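You operate a simulated robot arm through the tools that you are given. There is no shell and no other tool.

The job below is to be done with a simulated robot arm. You get a single attempt, and the scene is never put back.

Task
Swap the used 20 ml barrel in the pump for a fresh 30 ml one and start it again.
Fine: the pump stands on the small bench; fresh means the plunger is drawn out; the used one goes in the barrel tray.

Only the result counts: the job must be done as asked and must still hold three seconds after the hand-in. Knocking over, shifting, dropping, spilling or breaking anything else fails it.

Robot
A 7-joint arm with a two-finger gripper, fixed in place. Base frame: the origin is at the foot of the arm, x ahead of it, y to its left, z up; the work surface is at about z = 880. Lengths are in mm, angles in rad, forces in N, time in s.
With the tool pointing down near the work surface it reaches from about 340 to 720 mm from the base axis. Its first joint turns from -1.152 to 1.152 rad. Payload 2.45 kg.
The TCP is the grasp point between the finger pads, 26 mm short of the fingertips. In the tool frame z runs along the fingers and y along their closing line. Largest opening 96 mm; the body of the gripper starts 69 mm behind the TCP.
Orientation is that of the tool frame in the base frame, as a unit quaternion [x, y, z, w]. With the fingers straight down and closing along the base's y, the tool's x points along the base's -x, its y along +y and its z along -z.

Tools
- The arm moves only by the tool nudge_tool. Its argument "motion" is a list that holds one entry, the list of rows, each a list of 6 numbers: the shift along the tool's x, y, z in units of 300 mm (1.0 is 300 mm), then the turn, a rotation vector about the tool's x, y, z in units of 120 degrees (1.0 is 120 degrees). In form: [[[dx, dy, dz, wx, wy, wz], ...]]. A call has 1 to 20 rows; each row is the pose to reach, as a shift and turn from the pose commanded when the call began, along the tool's axes at that moment. "grip" is the closure, from 0 (fully open) to 1 (shut), set as the call begins (left out, the last holds). A call with a number of a shift or a turn outside -1 to 1 is refused whole. Rows are played at 5 a second. More than 50 mm and 0.15 rad between two rows, or a gripper value outside its range, and nothing of the call is played. A pose out of reach is approached as far as the arm can. The call stops where the force on the tool passes 90 N (or 10 N more than at its start, if that is more) or the arm is blocked; 0.2 s more then pass. The fingers move at their own pace and stop on an object; they squeeze with about 21 N. The grip force told is the motor's: it shows also when the fingers shut on nothing. Time passes only in rows, and 0.2 s behind the last, so rows that repeat a pose let the fingers close. It gives the time, the measured TCP pose, the force on the tool (base axes), the opening and the grip force at its end, in the units of the frame above (readings bear some noise), with the torque about the TCP (base axes, N m) and any sound that the robot's microphone picked up.
- Cameras (640 x 400 px; columns grow to the right, rows downward): "scene" is fixed at [157.6, -383.2, 1431.7]; the picture's right is [0.84, -0.54, 0.00], its down [-0.28, -0.43, -0.86] and it looks along [0.46, 0.72, -0.51] (base axes); focal length 373 px, centre (320, 200). "wrist" rides on the gripper at [82, 3, -98] in the tool frame; the picture's right is [-0.04, 1.00, 0.00], its down [-0.73, -0.03, -0.68] and it looks along [-0.68, -0.03, 0.73] (tool axes); focal length 256 px, centre (320, 200). There is no depth. A picture from a camera that has moved, and an enlarged one, comes with that camera's place and axes in the base frame and with its lens.
- capture(camera): a new picture of that camera. The clock stands still meanwhile.
- inspect(camera, box): a new picture of the part [left, top, right, bottom] of that camera's present view, enlarged. The clock stands still meanwhile.
- hand_in(): hands the job in; it is judged then, once.

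Nothing tells you positions but the pictures and the camera data. Unless the task says otherwise, let go and move clear before handing in.

The tools are called after "Emit:" as name(argument=value, ...) on one line, values as JSON. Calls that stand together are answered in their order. nudge_tool: Moves the arm, as the interface text tells. Its arguments: {"type":"object","properties":{"motion":{"type":"array","items":{"type":"array","items":{"type":"array","items":{"type":"number"}}}},"grip":{"type":"number"}},"required":["motion"]} The other tools are called the same way: capture (camera) takes a picture; inspect (camera, box) takes an enlarged picture of a part of a camera's view; hand_in () hands the job in.

At the start:

```text
clock: 0.0
eef_pos: [377.1, -28.1, 1246.5]
ee_rot: [0.0, 1.0, 0.001, 0.0]
contact_force: [-0.6, -0.5, 0.3]
wrist_torque: [0.0, -0.02, 0.02]
finger_gap: 95.9
grip_force: 0.0
```

scene: 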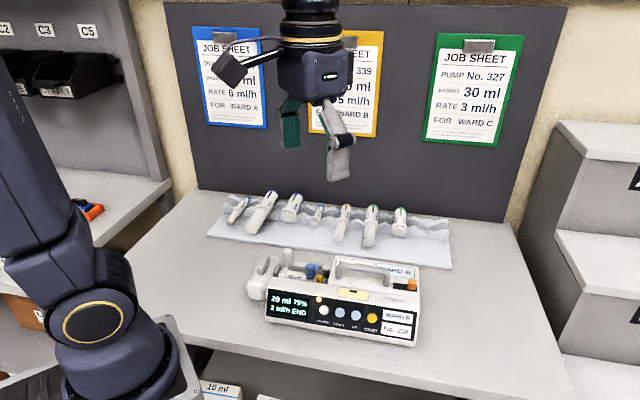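
wrist: 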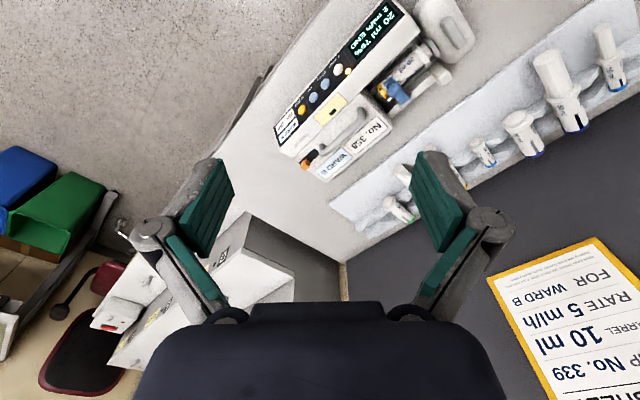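

I see a syringe pump on the bench, a rack of barrels behind it and job sheets on the wall. I'll look at the details before moving.

Emit:
inspect(camera="scene", box=[230, 240, 440, 360])

Emit:
inspect(camera="scene", box=[200, 170, 460, 280])

Emit:
inspect(camera="scene", box=[180, 10, 540, 160])

Emit:
inspect(camera="scene", box=[0, 180, 300, 400])

Emit:
inspect(camera="wrist", box=[260, 0, 480, 190])

Emit:
inspect(camera="scene", box=[480, 100, 640, 400])

```text
3.05 times, centred on (335, 300) of scene
camera zoom: at [157.6, -383.2, 1431.7], right [0.84, -0.54, 0.0], down [-0.28, -0.43, -0.86], along [0.46, 0.72, -0.51], focal length 1136 px, centre (274, -105)
```

zoom: 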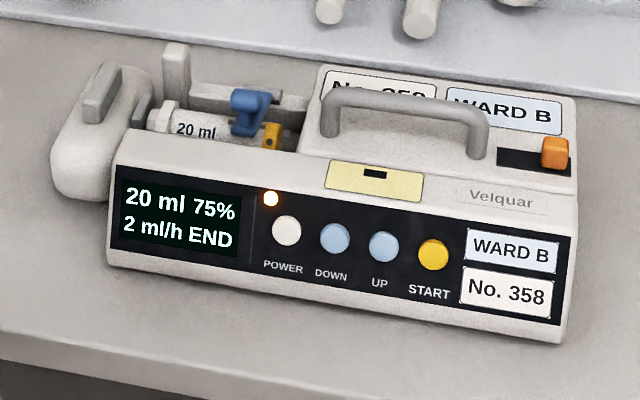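

```text
2.46 times, centred on (330, 225) of scene
camera zoom: at [157.6, -383.2, 1431.7], right [0.84, -0.54, 0.0], down [-0.28, -0.43, -0.86], along [0.46, 0.72, -0.51], focal length 917 px, centre (295, 138)
```

zoom: 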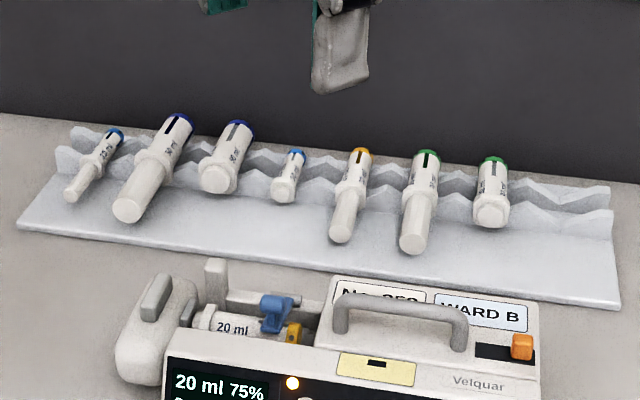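

```text
1.78 times, centred on (360, 85) of scene
camera zoom: at [157.6, -383.2, 1431.7], right [0.84, -0.54, 0.0], down [-0.28, -0.43, -0.86], along [0.46, 0.72, -0.51], focal length 662 px, centre (249, 404)
```

zoom: 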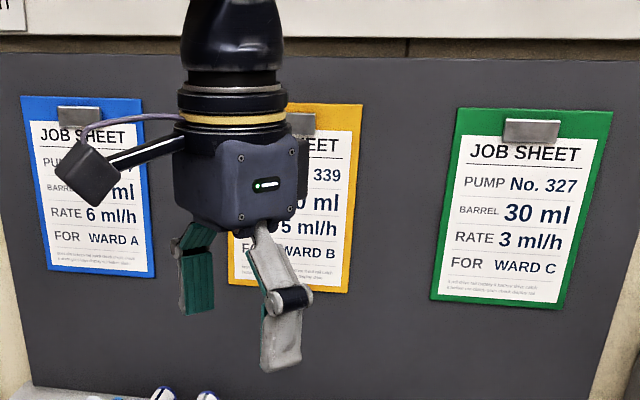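

```text
1.82 times, centred on (150, 290) of scene
camera zoom: at [157.6, -383.2, 1431.7], right [0.84, -0.54, 0.0], down [-0.28, -0.43, -0.86], along [0.46, 0.72, -0.51], focal length 678 px, centre (629, 36)
```

zoom: 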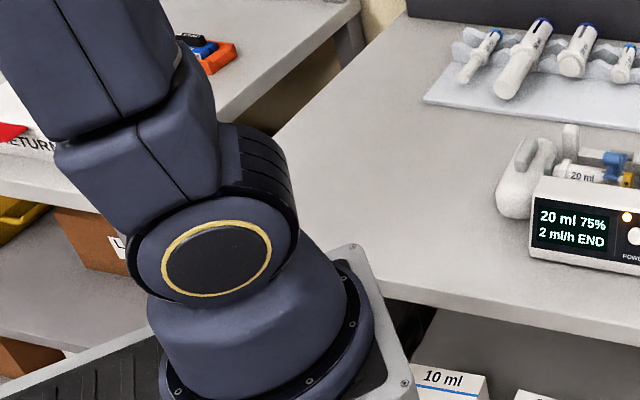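

```text
2.11 times, centred on (370, 95) of wrist
camera zoom: at [297.0, -23.7, 1342.7], right [0.04, 1.0, 0.0], down [0.73, -0.03, 0.68], along [0.68, -0.03, -0.73], focal length 539 px, centre (215, 421)
```

zoom: 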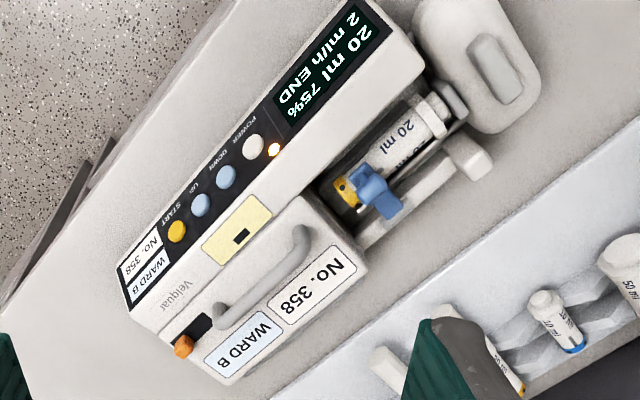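

```text
1.33 times, centred on (560, 250) of scene
camera zoom: at [157.6, -383.2, 1431.7], right [0.84, -0.54, 0.0], down [-0.28, -0.43, -0.86], along [0.46, 0.72, -0.51], focal length 497 px, centre (0, 133)
```

zoom: 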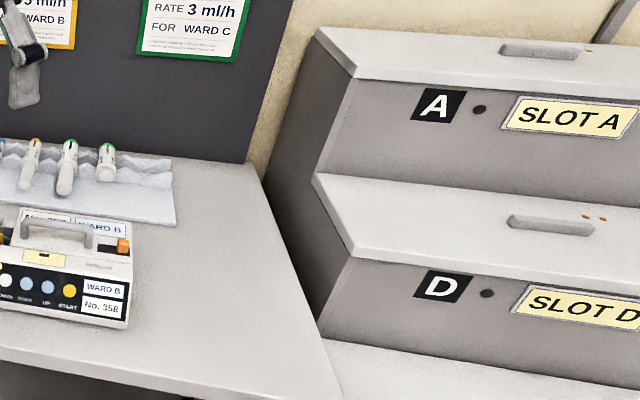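

The pump is No. 358, with a 20 ml barrel under a blue clamp and an orange slider at its right end. I'll read the small print and labels before doing anything.

Emit:
inspect(camera="scene", box=[430, 110, 510, 150])

Emit:
inspect(camera="scene", box=[190, 30, 280, 130])

Emit:
inspect(camera="scene", box=[215, 180, 335, 250])

Emit:
inspect(camera="scene", box=[320, 190, 440, 260])

Emit:
inspect(camera="scene", box=[240, 240, 340, 300])

Emit:
inspect(camera="scene", box=[330, 245, 430, 305])

Emit:
inspect(camera="scene", box=[0, 0, 180, 250])

Emit:
inspect(camera="wrist", box=[380, 0, 640, 240])

Emit:
inspect(camera="wrist", box=[0, 130, 250, 400])

```text
8.00 times, centred on (470, 130) of scene
camera zoom: at [157.6, -383.2, 1431.7], right [0.84, -0.54, 0.0], down [-0.28, -0.43, -0.86], along [0.46, 0.72, -0.51], focal length 2981 px, centre (-880, 760)
```

zoom: 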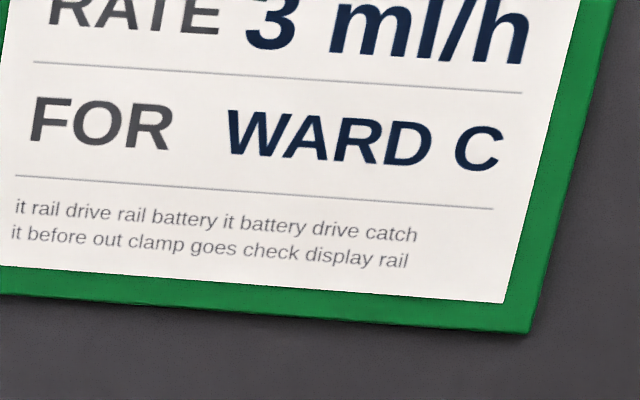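

```text
4.00 times, centred on (235, 80) of scene
camera zoom: at [157.6, -383.2, 1431.7], right [0.84, -0.54, 0.0], down [-0.28, -0.43, -0.86], along [0.46, 0.72, -0.51], focal length 1490 px, centre (660, 680)
```

zoom: 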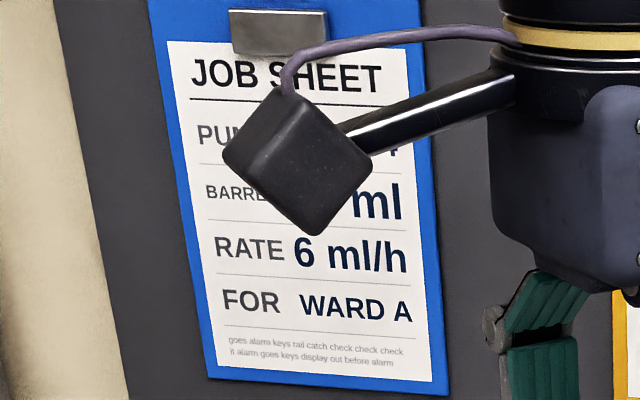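

```text
5.33 times, centred on (275, 215) of scene
camera zoom: at [157.6, -383.2, 1431.7], right [0.84, -0.54, 0.0], down [-0.28, -0.43, -0.86], along [0.46, 0.72, -0.51], focal length 1987 px, centre (560, 120)
```

zoom: 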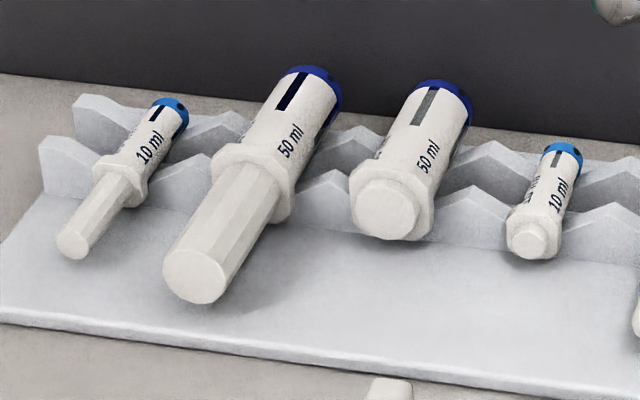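

```text
5.33 times, centred on (380, 225) of scene
camera zoom: at [157.6, -383.2, 1431.7], right [0.84, -0.54, 0.0], down [-0.28, -0.43, -0.86], along [0.46, 0.72, -0.51], focal length 1987 px, centre (0, 67)
```

zoom: 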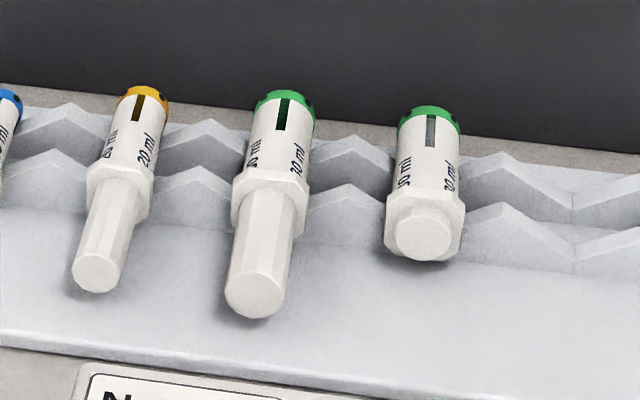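

```text
6.40 times, centred on (290, 270) of scene
camera zoom: at [157.6, -383.2, 1431.7], right [0.84, -0.54, 0.0], down [-0.28, -0.43, -0.86], along [0.46, 0.72, -0.51], focal length 2385 px, centre (512, -248)
```

zoom: 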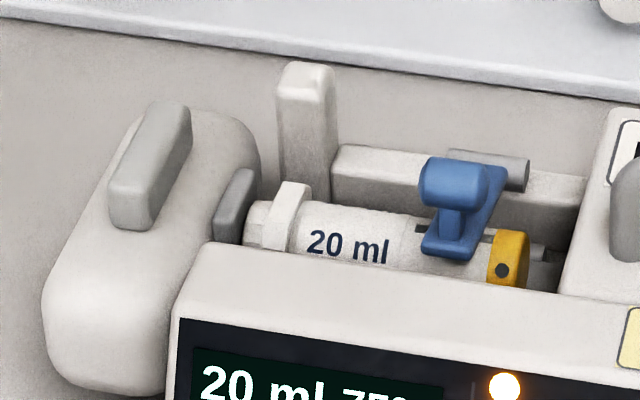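

```text
6.40 times, centred on (380, 275) of scene
camera zoom: at [157.6, -383.2, 1431.7], right [0.84, -0.54, 0.0], down [-0.28, -0.43, -0.86], along [0.46, 0.72, -0.51], focal length 2385 px, centre (-64, -280)
```

zoom: 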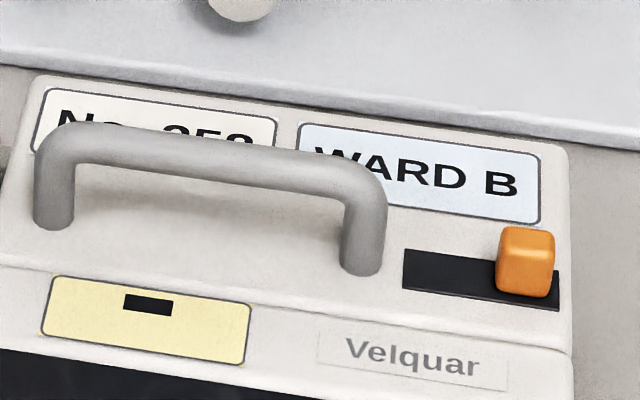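

```text
1.60 times, centred on (90, 125) of scene
camera zoom: at [157.6, -383.2, 1431.7], right [0.84, -0.54, 0.0], down [-0.28, -0.43, -0.86], along [0.46, 0.72, -0.51], focal length 596 px, centre (688, 320)
```

zoom: 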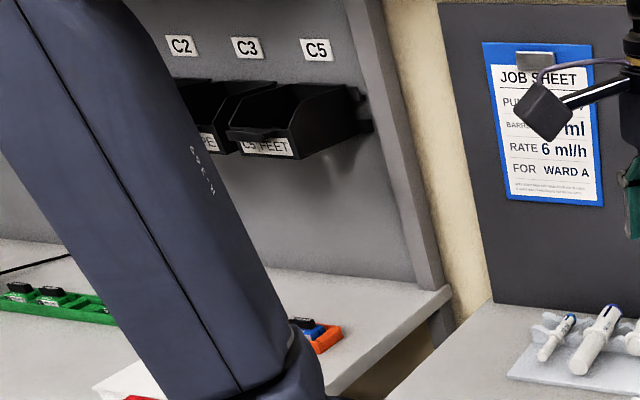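

```text
1.67 times, centred on (510, 120) of wrist
camera zoom: at [297.0, -23.7, 1342.7], right [0.04, 1.0, 0.0], down [0.73, -0.03, 0.68], along [0.68, -0.03, -0.73], focal length 427 px, centre (3, 333)
```

zoom: 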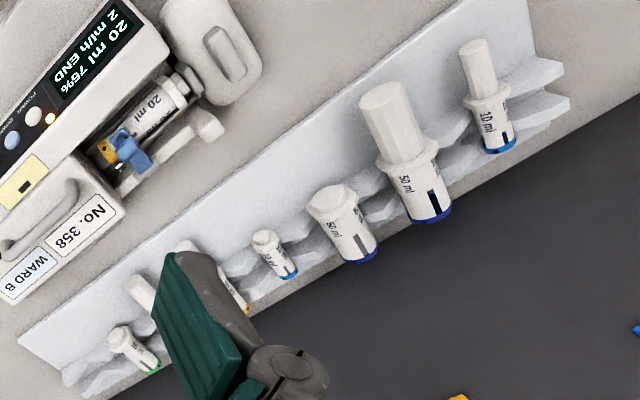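

```text
1.48 times, centred on (125, 265) of wrist
camera zoom: at [297.0, -23.7, 1342.7], right [0.04, 1.0, 0.0], down [0.73, -0.03, 0.68], along [0.68, -0.03, -0.73], focal length 379 px, centre (609, 104)
```

zoom: 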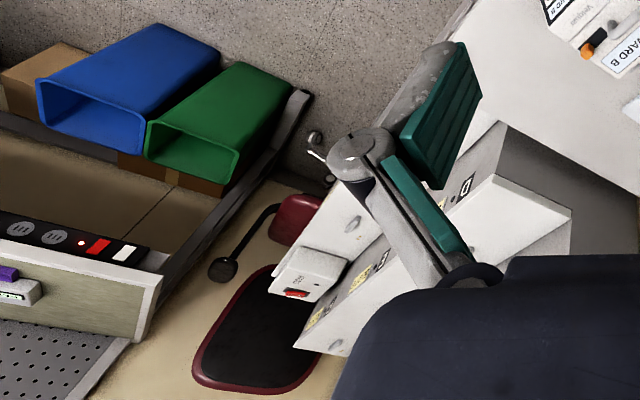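

The tray is the corrugated rack. The fresh 30 ml is the green-capped barrel with the long plunger. The pump sits at about 45° near (430, 0). I'll move the wrist camera in for a closer look from the front.

Emit:
nudge_tool(motion=[[[0.005, -0.02, 0.08, 0, 0, -0.045], [0.01, -0.04, 0.16, 0, 0, -0.09], [0.015, -0.065, 0.24, 0, 0, -0.14], [0.02, -0.085, 0.32, 0, 0, -0.19], [0.025, -0.11, 0.4, 0, 0, -0.235], [0.03, -0.13, 0.48, 0, 0, -0.28], [0.035, -0.15, 0.57, 0, 0, -0.33], [0.04, -0.173, 0.655, 0, 0, -0.375]]], grip=0)

Emit:
capture(camera="wrist")

Emit:
capture(camera="scene")

```text
clock: 1.8
eef_pos: [365.4, -79.7, 1048.9]
ee_rot: [-0.384, 0.923, 0.0, 0.0]
contact_force: [0.6, -0.3, 0.2]
wrist_torque: [-0.01, 0.03, -0.01]
finger_gap: 95.7
grip_force: 0.2
```

```text
taken
camera wrist: at [307.0, -134.6, 1146.7], right [-0.68, 0.73, 0.0], down [0.54, 0.5, 0.68], along [0.5, 0.46, -0.73], focal length 256 px, centre (320, 200)
```

wrist: 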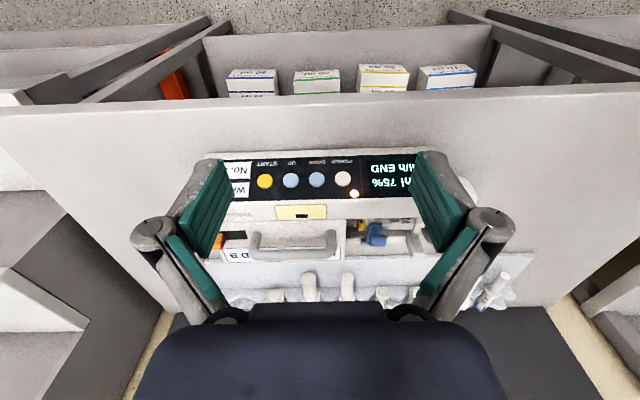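

```text
taken
```

scene: 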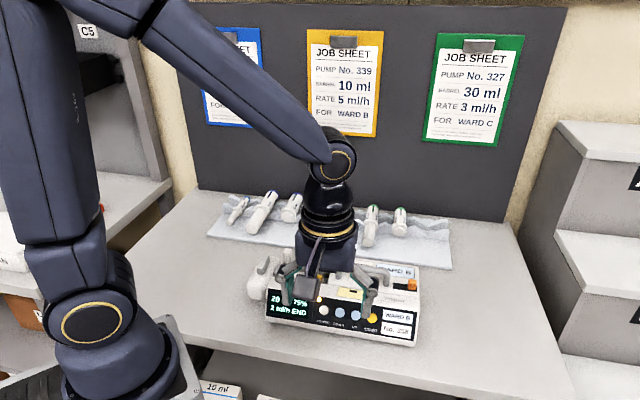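

The view is now aligned with the pump. I'll zoom in on its parts.

Emit:
inspect(camera="wrist", box=[200, 140, 360, 270])

Emit:
inspect(camera="wrist", box=[320, 180, 480, 310])

Emit:
inspect(camera="scene", box=[170, 20, 500, 160])

```text
3.08 times, centred on (280, 205) of wrist
camera zoom: at [307.0, -134.6, 1146.7], right [-0.68, 0.73, 0.0], down [0.54, 0.5, 0.68], along [0.5, 0.46, -0.73], focal length 788 px, centre (443, 185)
```

zoom: 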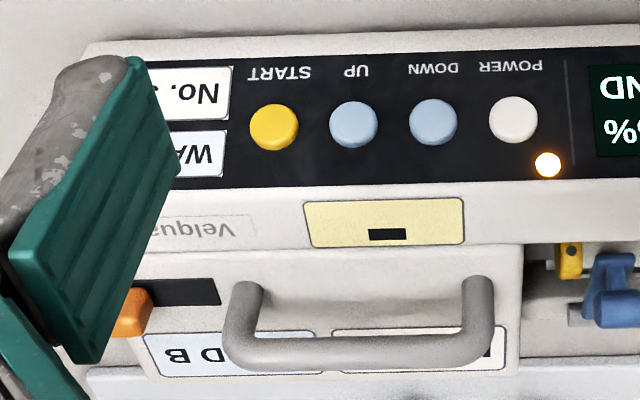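

```text
3.08 times, centred on (400, 245) of wrist
camera zoom: at [307.0, -134.6, 1146.7], right [-0.68, 0.73, 0.0], down [0.54, 0.5, 0.68], along [0.5, 0.46, -0.73], focal length 788 px, centre (74, 62)
```

zoom: 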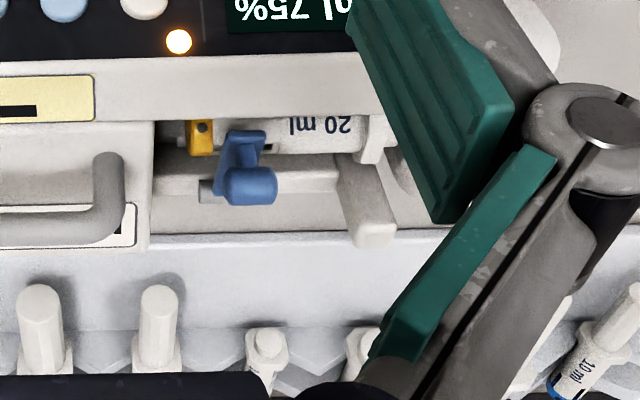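

```text
1.94 times, centred on (335, 90) of scene
camera zoom: at [157.6, -383.2, 1431.7], right [0.84, -0.54, 0.0], down [-0.28, -0.43, -0.86], along [0.46, 0.72, -0.51], focal length 723 px, centre (291, 413)
```

zoom: 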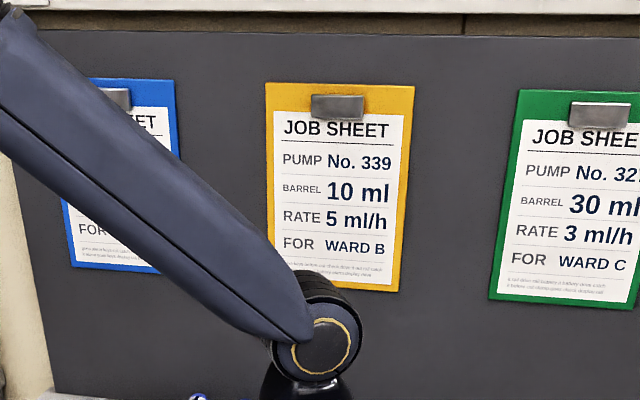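

The pump axis runs at about -45°, with START near (469, -63, 936). Next I'll move to look closely at the barrel bay and the drive.

Emit:
nudge_tool(motion=[[[-0.06, 0.073, 0.04, 0, 0, 0], [-0.12, 0.147, 0.08, 0, 0, 0], [-0.18, 0.22, 0.115, 0, 0, 0], [-0.247, 0.294, 0.153, 0, 0, 0]]])

Emit:
capture(camera="wrist")

Emit:
inspect(camera="wrist", box=[230, 130, 430, 255])

```text
clock: 2.8
eef_pos: [356.0, 34.5, 1002.0]
ee_rot: [-0.383, 0.924, 0.0, 0.001]
contact_force: [0.2, -0.9, 1.2]
wrist_torque: [-0.03, -0.02, 0.02]
finger_gap: 96.0
grip_force: 0.2
```

```text
taken
camera wrist: at [296.7, -20.6, 1099.1], right [-0.68, 0.73, 0.0], down [0.54, 0.5, 0.68], along [0.5, 0.46, -0.73], focal length 256 px, centre (320, 200)
```

wrist: 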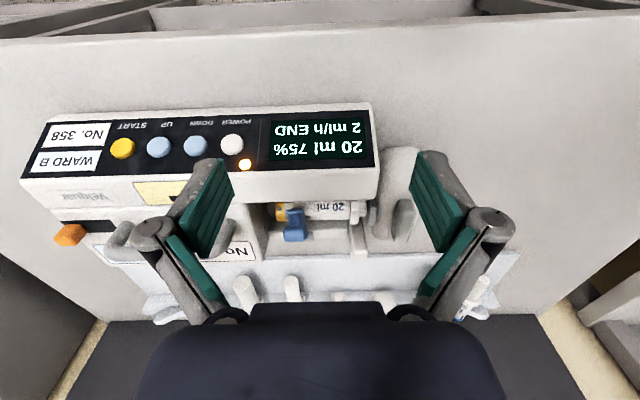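

```text
3.20 times, centred on (330, 192) of wrist
camera zoom: at [296.7, -20.6, 1099.1], right [-0.68, 0.73, 0.0], down [0.54, 0.5, 0.68], along [0.5, 0.46, -0.73], focal length 819 px, centre (288, 224)
```

zoom: 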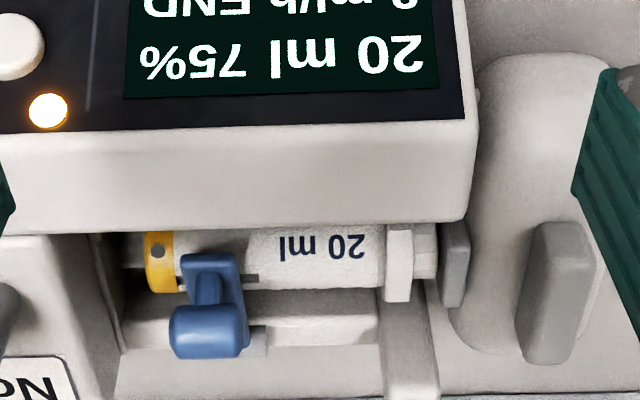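

The drive block with its grey handle is at the left, and the blue clamp sits over the barrel. Next I'll view along the pump axis from the drive side to understand the clamp hinge.

Emit:
nudge_tool(motion=[[[0, 0.02, -0.1, 0, 0, 0.06], [-0.02, 0.05, -0.193, 0, 0, 0.12], [-0.04, 0.08, -0.193, 0, 0, 0.18], [-0.06, 0.11, -0.193, 0, 0, 0.24], [-0.08, 0.15, -0.193, 0, 0, 0.3], [-0.1, 0.18, -0.193, 0, 0, 0.36], [-0.12, 0.22, -0.193, 0, 0, 0.42], [-0.14, 0.25, -0.193, 0, 0, 0.48], [-0.16, 0.28, -0.193, 0, 0, 0.54], [-0.18, 0.32, -0.193, 0, 0, 0.6], [-0.2, 0.35, -0.193, 0, 0, 0.66], [-0.21, 0.37, -0.193, 0, 0, 0.71], [-0.221, 0.394, -0.193, 0, 0, 0.75]]])

Emit:
capture(camera="wrist")

Emit:
inspect(camera="wrist", box=[220, 110, 420, 310])

Emit:
inspect(camera="scene", box=[240, 230, 340, 300])

```text
clock: 5.6
eef_pos: [319.0, 165.8, 1060.2]
ee_rot: [0.384, 0.924, 0.0, 0.0]
contact_force: [-0.2, 0.0, 0.5]
wrist_torque: [0.0, -0.03, 0.02]
finger_gap: 95.9
grip_force: 0.0
```

```text
taken
camera wrist: at [264.8, 227.2, 1158.1], right [0.74, 0.68, 0.0], down [0.5, -0.54, 0.68], along [0.46, -0.5, -0.73], focal length 256 px, centre (320, 200)
```

wrist: 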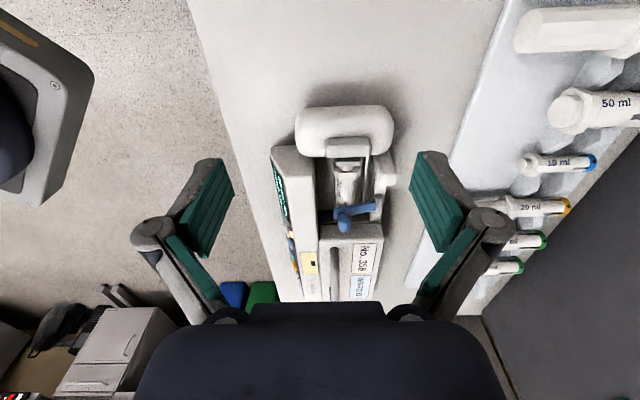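

```text
2.00 times, centred on (320, 210) of wrist
camera zoom: at [264.8, 227.2, 1158.1], right [0.74, 0.68, 0.0], down [0.5, -0.54, 0.68], along [0.46, -0.5, -0.73], focal length 512 px, centre (320, 180)
```

zoom: 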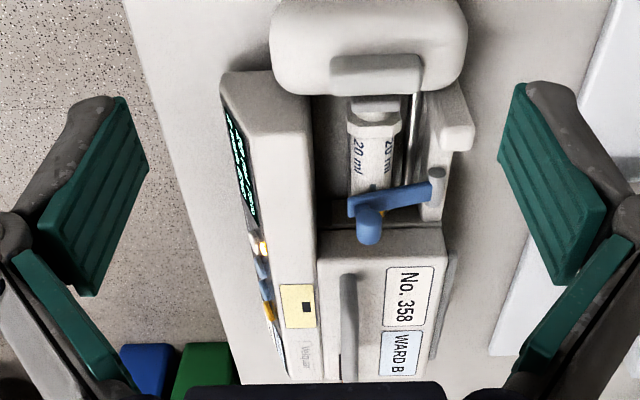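

```text
5.71 times, centred on (290, 265) of scene
camera zoom: at [157.6, -383.2, 1431.7], right [0.84, -0.54, 0.0], down [-0.28, -0.43, -0.86], along [0.46, 0.72, -0.51], focal length 2129 px, centre (491, -171)
```

zoom: 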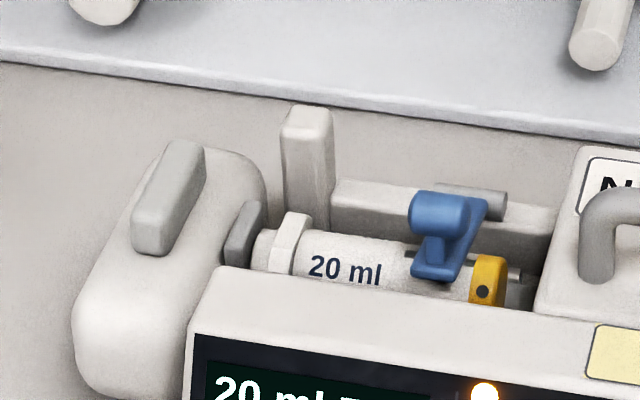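

The blue clamp hinges on the rear rail, with its knob near (437, 80, 957). The orange slider is near (559, -61, 965), and I'll look at it and the drive more closely.

Emit:
nudge_tool(motion=[[[-0.14, 0.008, 0.0, 0, 0, 0], [-0.28, 0.016, 0.0, 0, 0, 0], [-0.42, 0.024, 0.02, 0, 0, 0], [-0.56, 0.032, 0.04, 0, 0, 0], [-0.69, 0.04, 0.05, 0, 0, 0], [-0.82, 0.048, 0.067, 0, 0, 0]]])

Emit:
capture(camera="wrist")

Emit:
inspect(camera="wrist", box=[240, 110, 400, 240])

Emit:
capture(camera="scene")

Emit:
inspect(camera="scene", box=[190, 30, 280, 130])

```text
clock: 7.0
eef_pos: [505.6, 2.2, 1039.7]
ee_rot: [0.381, 0.924, 0.0, 0.0]
contact_force: [0.4, 0.5, 0.0]
wrist_torque: [0.01, -0.01, 0.01]
finger_gap: 96.1
grip_force: 0.0
```

```text
taken
camera wrist: at [450.8, 62.4, 1138.3], right [0.73, 0.68, 0.0], down [0.5, -0.54, 0.68], along [0.46, -0.5, -0.73], focal length 256 px, centre (320, 200)
```

wrist: 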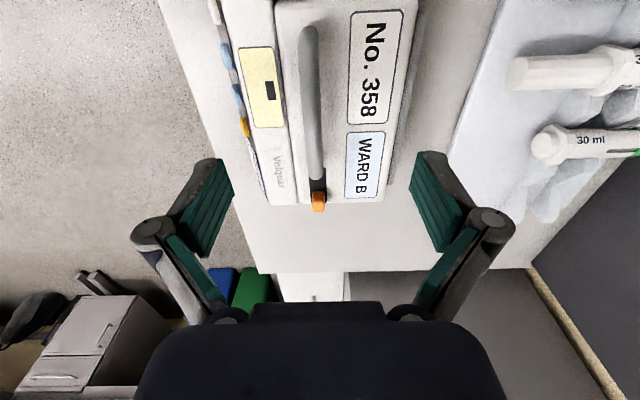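

```text
3.08 times, centred on (320, 175) of wrist
camera zoom: at [450.8, 62.4, 1138.3], right [0.73, 0.68, 0.0], down [0.5, -0.54, 0.68], along [0.46, -0.5, -0.73], focal length 788 px, centre (320, 277)
```

zoom: 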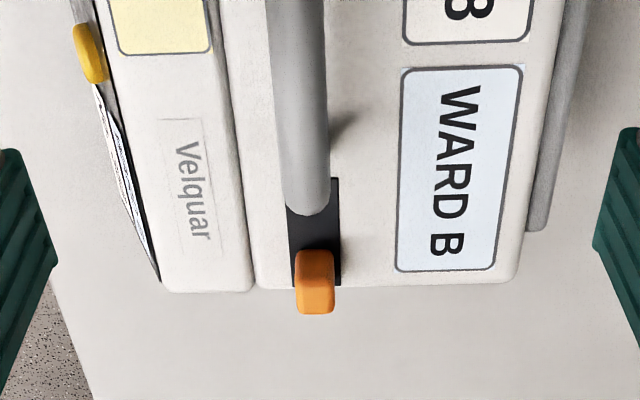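

```text
taken
```

scene: 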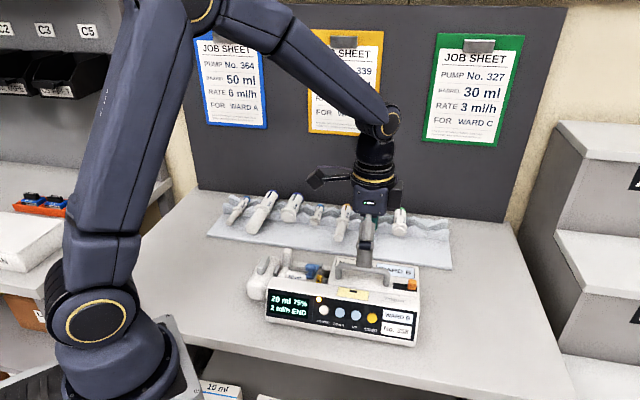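

```text
4.00 times, centred on (235, 80) of scene
camera zoom: at [157.6, -383.2, 1431.7], right [0.84, -0.54, 0.0], down [-0.28, -0.43, -0.86], along [0.46, 0.72, -0.51], focal length 1490 px, centre (660, 680)
```

zoom: 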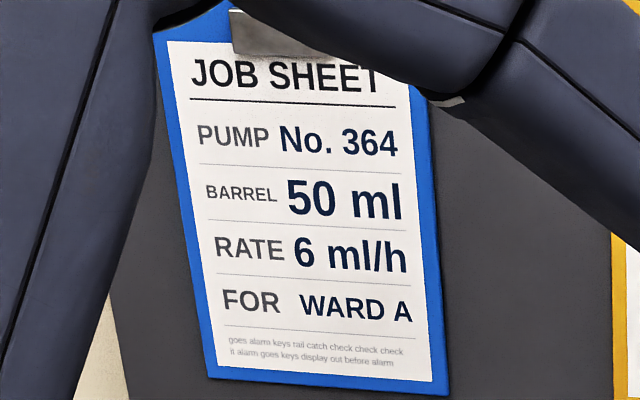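

The job sheets are for other pumps (364, 339 and 327), so the rate stays as it is. Before choosing an action, I'll look at the drive block and clamp from behind and to the left.

Emit:
nudge_tool(motion=[[[0.13, 0.03, 0.0, 0, 0, 0.06], [0.27, 0.06, 0.0, 0, 0, 0.12], [0.4, 0.09, 0.0, 0, 0, 0.18], [0.54, 0.13, 0.01, 0, 0, 0.25], [0.67, 0.16, 0.02, 0, 0, 0.31], [0.808, 0.195, 0.033, 0, 0, 0.375]]])

Emit:
capture(camera="wrist")

Emit:
inspect(camera="wrist", box=[230, 120, 420, 260])

Emit:
inspect(camera="scene", box=[235, 235, 345, 310])

```text
clock: 8.4
eef_pos: [373.7, 215.8, 1029.6]
ee_rot: [0.707, 0.707, 0.0, 0.0]
contact_force: [-0.4, 0.3, 0.7]
wrist_torque: [-0.02, -0.01, 0.01]
finger_gap: 95.9
grip_force: 0.0
```

```text
taken
camera wrist: at [377.6, 298.1, 1127.4], right [1.0, -0.04, 0.0], down [-0.03, -0.73, 0.68], along [-0.03, -0.68, -0.73], focal length 256 px, centre (320, 200)
```

wrist: 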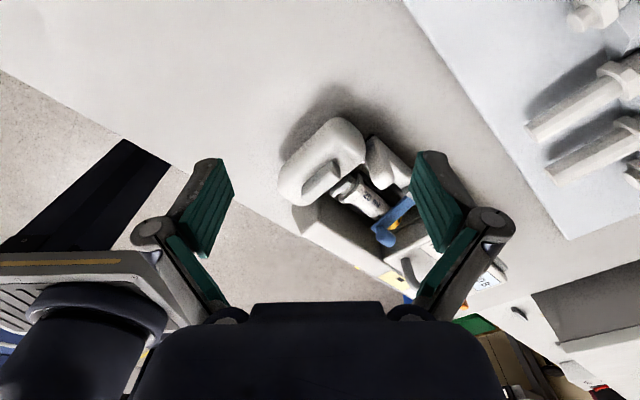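

```text
2.86 times, centred on (325, 190) of wrist
camera zoom: at [377.6, 298.1, 1127.4], right [1.0, -0.04, 0.0], down [-0.03, -0.73, 0.68], along [-0.03, -0.68, -0.73], focal length 731 px, centre (306, 229)
```

zoom: 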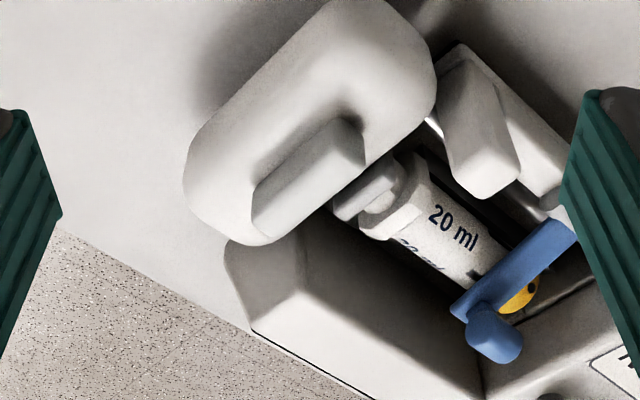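

```text
5.33 times, centred on (290, 272) of scene
camera zoom: at [157.6, -383.2, 1431.7], right [0.84, -0.54, 0.0], down [-0.28, -0.43, -0.86], along [0.46, 0.72, -0.51], focal length 1987 px, centre (480, -187)
```

zoom: 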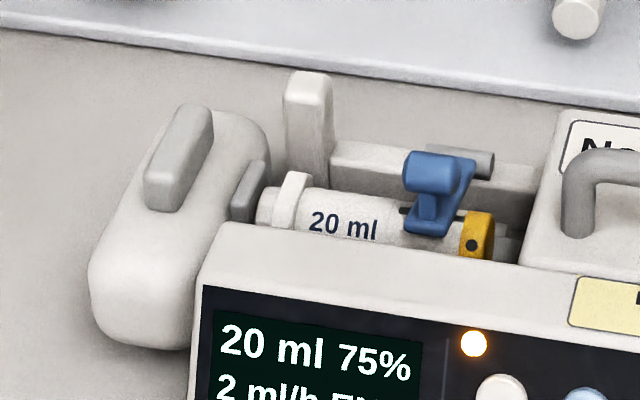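

The grey bar on the drive is a grip, and the orange slider is probably the drive catch, engaged at the right end. I'll go to the outer side of the slider with fingers shut and push it gently inward.

Emit:
nudge_tool(motion=[[[-0.0, 0.0, -0.1, 0, 0, -0.0], [-0.12, 0.085, -0.1, 0, 0, -0.05], [-0.245, 0.17, -0.1, 0, 0, -0.1], [-0.37, 0.26, -0.1, 0, 0, -0.15], [-0.49, 0.345, -0.1, 0, 0, -0.2], [-0.61, 0.43, -0.1, 0, 0, -0.25], [-0.73, 0.515, -0.1, 0, 0, -0.29], [-0.86, 0.6, -0.1, 0, 0, -0.33], [-0.998, 0.699, -0.1, 0, 0, -0.375], [-0.998, 0.699, -0.1, 0, 0, -0.375]]], grip=1)

Emit:
capture(camera="wrist")

Emit:
capture(camera="scene")

```text
refused: row 9 steps farther than a row can; nothing moved
```

```text
taken
camera wrist: at [377.6, 298.1, 1127.4], right [1.0, -0.04, 0.0], down [-0.03, -0.73, 0.68], along [-0.03, -0.68, -0.73], focal length 256 px, centre (320, 200)
```

wrist: 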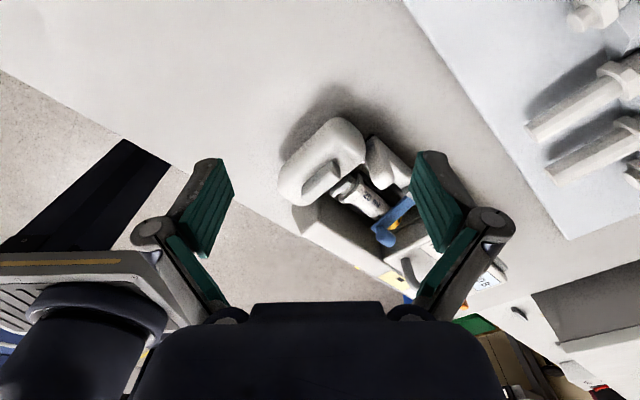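

```text
taken
```

scene: 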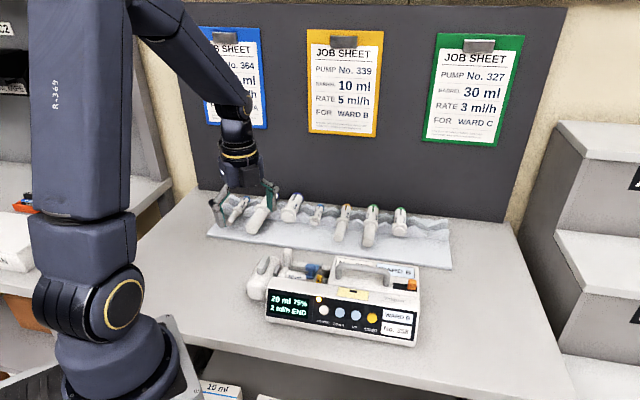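

One row stepped too far, so nothing moved. I'll repeat the move with even steps.

Emit:
nudge_tool(motion=[[[-0.0, 0.0, -0.1, 0, 0, -0.0], [-0.11, 0.077, -0.1, 0, 0, -0.04], [-0.22, 0.154, -0.1, 0, 0, -0.08], [-0.33, 0.231, -0.1, 0, 0, -0.12], [-0.44, 0.308, -0.1, 0, 0, -0.165], [-0.55, 0.385, -0.1, 0, 0, -0.21], [-0.66, 0.462, -0.1, 0, 0, -0.25], [-0.77, 0.539, -0.1, 0, 0, -0.29], [-0.88, 0.62, -0.1, 0, 0, -0.33], [-0.998, 0.699, -0.1, 0, 0, -0.375], [-0.998, 0.699, -0.1, 0, 0, -0.375]]], grip=1)

Emit:
capture(camera="wrist")

Emit:
capture(camera="scene")

```text
clock: 10.8
eef_pos: [584.4, -84.4, 1060.0]
ee_rot: [0.382, 0.924, -0.001, 0.0]
contact_force: [-0.8, -0.1, 0.2]
wrist_torque: [0.02, -0.02, -0.01]
finger_gap: 0.2
grip_force: 21.2
```

```text
taken
camera wrist: at [530.2, -23.7, 1157.7], right [0.73, 0.68, 0.0], down [0.5, -0.54, 0.68], along [0.46, -0.5, -0.73], focal length 256 px, centre (320, 200)
```

wrist: 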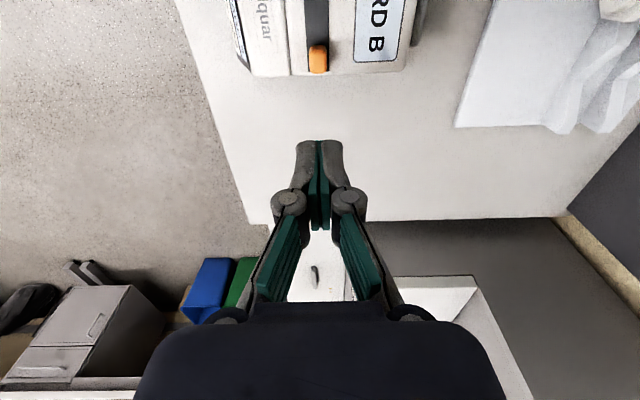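

```text
taken
```

scene: 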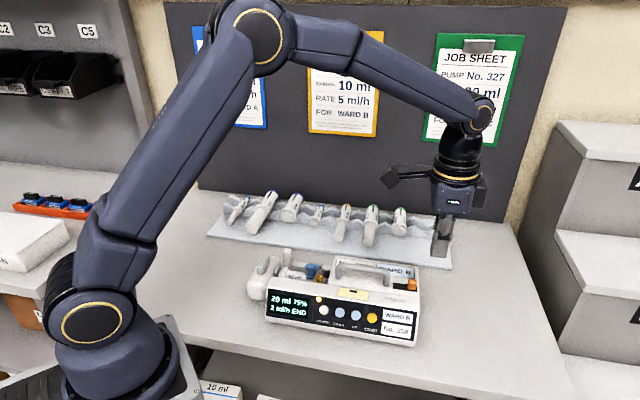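

I'm lined up just outboard of the orange slider. I'll lower beside it and check the alignment.

Emit:
nudge_tool(motion=[[[0, 0, 0.09, 0, 0, 0], [0, 0, 0.18, 0, 0, 0], [0, 0, 0.263, 0, 0, 0], [0, 0, 0.263, 0, 0, 0]]])

Emit:
capture(camera="wrist")

Emit:
inspect(camera="scene", box=[370, 230, 470, 300])

```text
clock: 11.8
eef_pos: [583.4, -83.6, 980.2]
ee_rot: [0.384, 0.923, 0.0, 0.0]
contact_force: [0.4, -0.7, 0.0]
wrist_torque: [-0.02, -0.01, 0.05]
finger_gap: 0.0
grip_force: 21.0
```

```text
taken
camera wrist: at [528.4, -22.4, 1077.9], right [0.73, 0.68, 0.0], down [0.5, -0.54, 0.68], along [0.46, -0.5, -0.73], focal length 256 px, centre (320, 200)
```

wrist: 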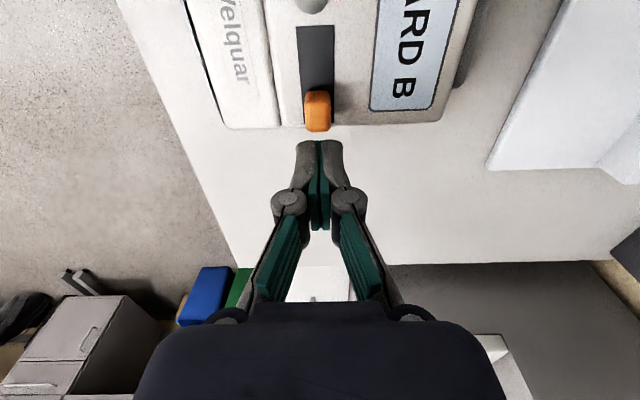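

```text
5.71 times, centred on (420, 265) of scene
camera zoom: at [157.6, -383.2, 1431.7], right [0.84, -0.54, 0.0], down [-0.28, -0.43, -0.86], along [0.46, 0.72, -0.51], focal length 2129 px, centre (-251, -171)
```

zoom: 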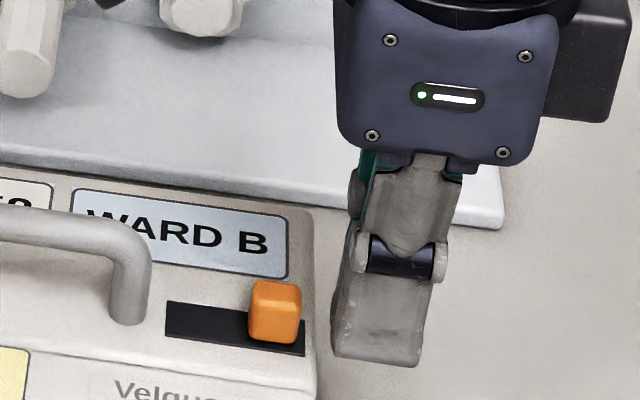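

The fingers line up with the slider, so I'll push it inward slowly.

Emit:
nudge_tool(motion=[[[0.015, 0, 0, 0, 0, 0], [0.03, 0, 0, 0, 0, 0], [0.045, 0, 0, 0, 0, 0], [0.055, 0, 0, 0, 0, 0], [0.065, 0, 0, 0, 0, 0], [0.075, 0, 0, 0, 0, 0]]])

Emit:
inspect(camera="scene", box=[230, 230, 450, 350])

Emit:
capture(camera="wrist")

```text
clock: 13.2
eef_pos: [566.8, -67.9, 981.1]
ee_rot: [0.382, 0.924, 0.001, 0.0]
contact_force: [-0.9, 0.1, -0.4]
wrist_torque: [-0.01, -0.01, -0.03]
finger_gap: 0.2
grip_force: 20.9
```

```text
2.91 times, centred on (340, 290) of scene
camera zoom: at [157.6, -383.2, 1431.7], right [0.84, -0.54, 0.0], down [-0.28, -0.43, -0.86], along [0.46, 0.72, -0.51], focal length 1084 px, centre (262, -62)
```

zoom: 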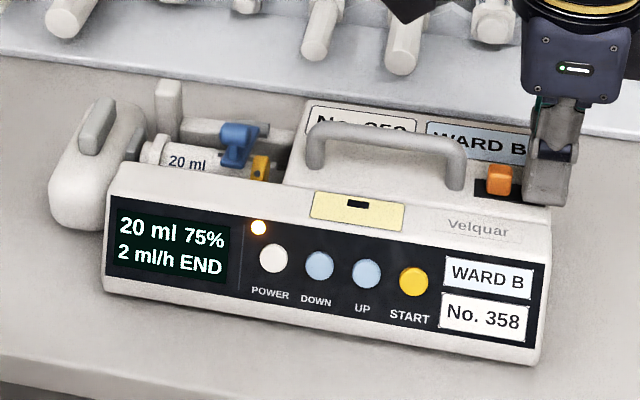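

```text
taken
camera wrist: at [512.3, -7.9, 1079.1], right [0.73, 0.68, 0.0], down [0.5, -0.54, 0.68], along [0.46, -0.5, -0.73], focal length 256 px, centre (320, 200)
```

wrist: 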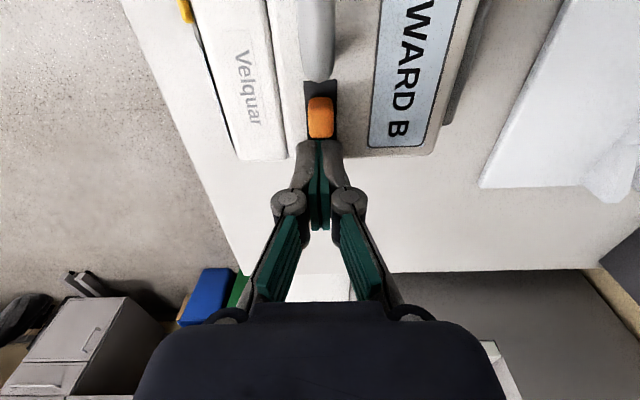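

The slider is moving easily. I'll push further until it reaches the end of its slot.

Emit:
nudge_tool(motion=[[[0.012, 0, 0, 0, 0, 0], [0.022, 0, 0, 0, 0, 0], [0.03, 0, 0, 0, 0, 0], [0.037, 0, 0, 0, 0, 0]]])

Emit:
inspect(camera="scene", box=[230, 230, 450, 350])

Emit:
inspect(camera="wrist", box=[220, 40, 420, 165])

```text
clock: 14.2
eef_pos: [559.2, -61.4, 981.8]
ee_rot: [0.383, 0.924, -0.001, 0.001]
contact_force: [5.2, -7.0, -0.9]
wrist_torque: [-0.08, -0.19, 0.02]
finger_gap: 6.1
grip_force: 21.2
```

```text
2.91 times, centred on (340, 290) of scene
camera zoom: at [157.8, -383.4, 1431.6], right [0.84, -0.54, 0.0], down [-0.28, -0.43, -0.86], along [0.46, 0.72, -0.51], focal length 1084 px, centre (262, -62)
```

zoom: 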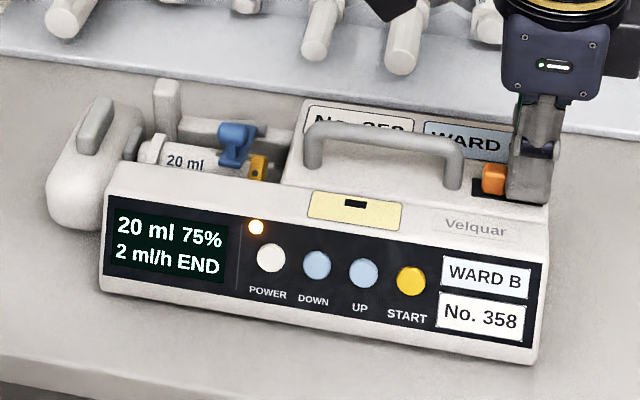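

```text
3.20 times, centred on (320, 102) of wrist
camera zoom: at [504.7, -0.7, 1079.3], right [0.73, 0.68, 0.0], down [0.5, -0.54, 0.68], along [0.46, -0.5, -0.73], focal length 819 px, centre (320, 512)
```

zoom: 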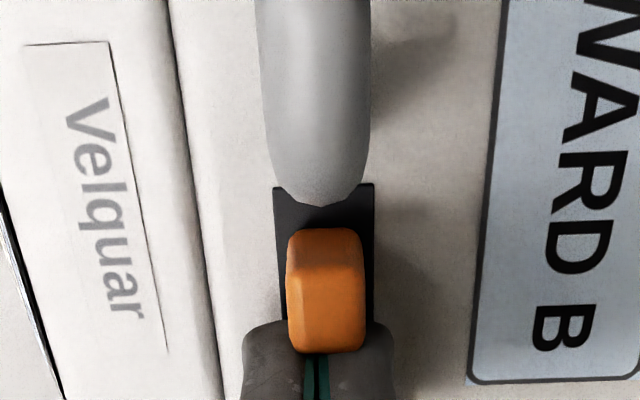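

The force has risen to about 8.7 N, so the slider may be at its stop. I'll back off and check whether it stays there and whether the pump shifted.

Emit:
nudge_tool(motion=[[[-0.02, 0, 0, 0, 0, 0], [-0.05, 0, 0, 0, 0, 0], [-0.08, 0, 0, 0, 0, 0]]])

Emit:
inspect(camera="scene", box=[230, 240, 440, 360])

Emit:
inspect(camera="wrist", box=[220, 40, 420, 165])

Emit:
inspect(camera="scene", box=[330, 245, 430, 305])

Emit:
inspect(camera="scene", box=[480, 100, 640, 400])

```text
clock: 15.0
eef_pos: [576.1, -77.5, 981.2]
ee_rot: [0.383, 0.924, 0.0, 0.0]
contact_force: [0.1, 0.2, -0.2]
wrist_torque: [0.03, 0.01, 0.0]
finger_gap: 0.0
grip_force: 20.8
```

```text
3.05 times, centred on (335, 300) of scene
camera zoom: at [157.6, -383.2, 1431.7], right [0.84, -0.54, 0.0], down [-0.28, -0.43, -0.86], along [0.46, 0.72, -0.51], focal length 1136 px, centre (274, -105)
```

zoom: 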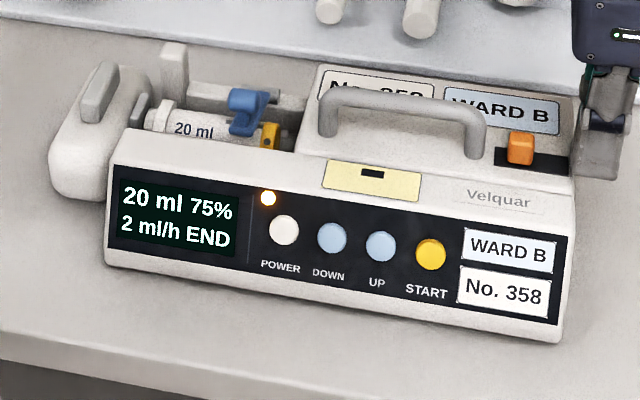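

```text
3.20 times, centred on (320, 102) of wrist
camera zoom: at [521.6, -17.5, 1079.1], right [0.73, 0.68, 0.0], down [0.5, -0.54, 0.68], along [0.46, -0.5, -0.73], focal length 819 px, centre (320, 512)
```

zoom: 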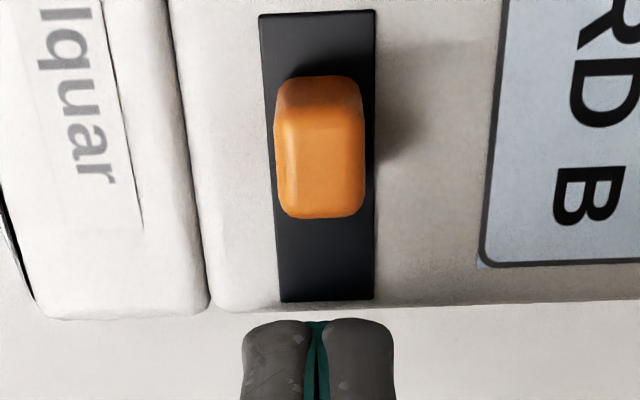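

```text
6.40 times, centred on (380, 275) of scene
camera zoom: at [157.6, -383.2, 1431.7], right [0.84, -0.54, 0.0], down [-0.28, -0.43, -0.86], along [0.46, 0.72, -0.51], focal length 2385 px, centre (-64, -280)
```

zoom: 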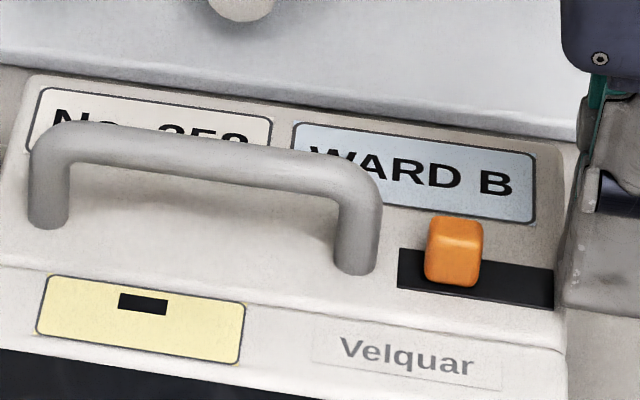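

```text
1.33 times, centred on (560, 250) of scene
camera zoom: at [157.6, -383.2, 1431.7], right [0.84, -0.54, 0.0], down [-0.28, -0.43, -0.86], along [0.46, 0.72, -0.51], focal length 497 px, centre (0, 133)
```

zoom: 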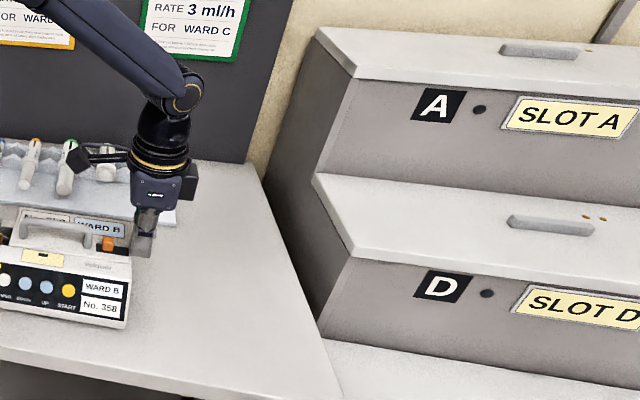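

The slider stays put, having moved about 19 mm, and the pump shifted only about 1 mm. Next I'll go above the drive's grip bar with the fingers open and check it before taking hold.

Emit:
nudge_tool(motion=[[[0, 0, -0.14, 0, 0, 0], [0, 0, -0.27, 0, 0, 0], [0.08, 0, -0.27, 0, 0, -0.06], [0.16, 0, -0.27, 0, 0, -0.12], [0.25, 0, -0.27, 0, 0, -0.18], [0.33, 0, -0.27, 0, 0, -0.24], [0.41, 0, -0.27, 0, 0, -0.31], [0.5, 0, -0.27, 0, 0, -0.375]]], grip=0)

Emit:
nudge_tool(motion=[[[0.06, 0.07, 0, 0, 0, -0.06], [0.12, 0.14, 0, 0, 0, -0.12], [0.18, 0.21, 0.0, 0, 0, -0.18], [0.24, 0.28, 0.03, 0, 0, -0.25], [0.3, 0.35, 0.07, 0, 0, -0.31], [0.34, 0.402, 0.1, 0, 0, -0.375]]])

Emit:
capture(camera="wrist")

Emit:
capture(camera="scene")

```text
clock: 16.8
eef_pos: [469.8, 28.2, 1063.1]
ee_rot: [-0.001, 1.0, 0.0, 0.0]
contact_force: [-0.2, -0.1, -0.2]
wrist_torque: [0.04, 0.03, 0.04]
finger_gap: 95.8
grip_force: 0.1
```

```text
clock: 18.2
eef_pos: [367.8, 147.2, 1032.0]
ee_rot: [-0.383, 0.924, 0.0, 0.0]
contact_force: [-0.2, 0.9, 0.3]
wrist_torque: [0.02, 0.01, 0.0]
finger_gap: 95.9
grip_force: 0.0
```

```text
taken
camera wrist: at [309.1, 93.0, 1129.6], right [-0.68, 0.73, 0.0], down [0.54, 0.5, 0.68], along [0.5, 0.46, -0.73], focal length 256 px, centre (320, 200)
```

wrist: 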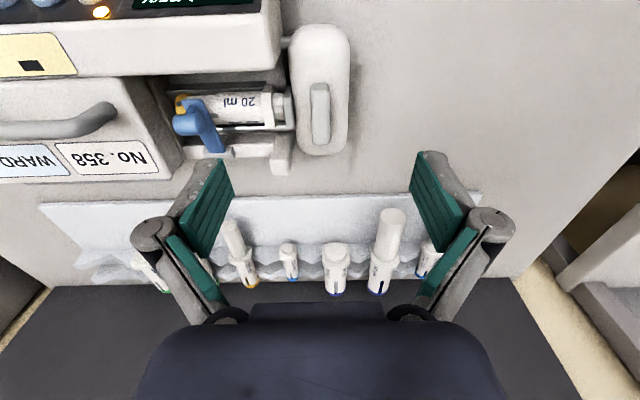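

```text
taken
```

scene: 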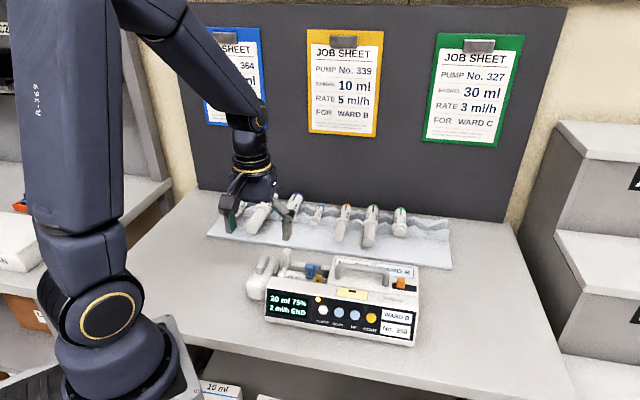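

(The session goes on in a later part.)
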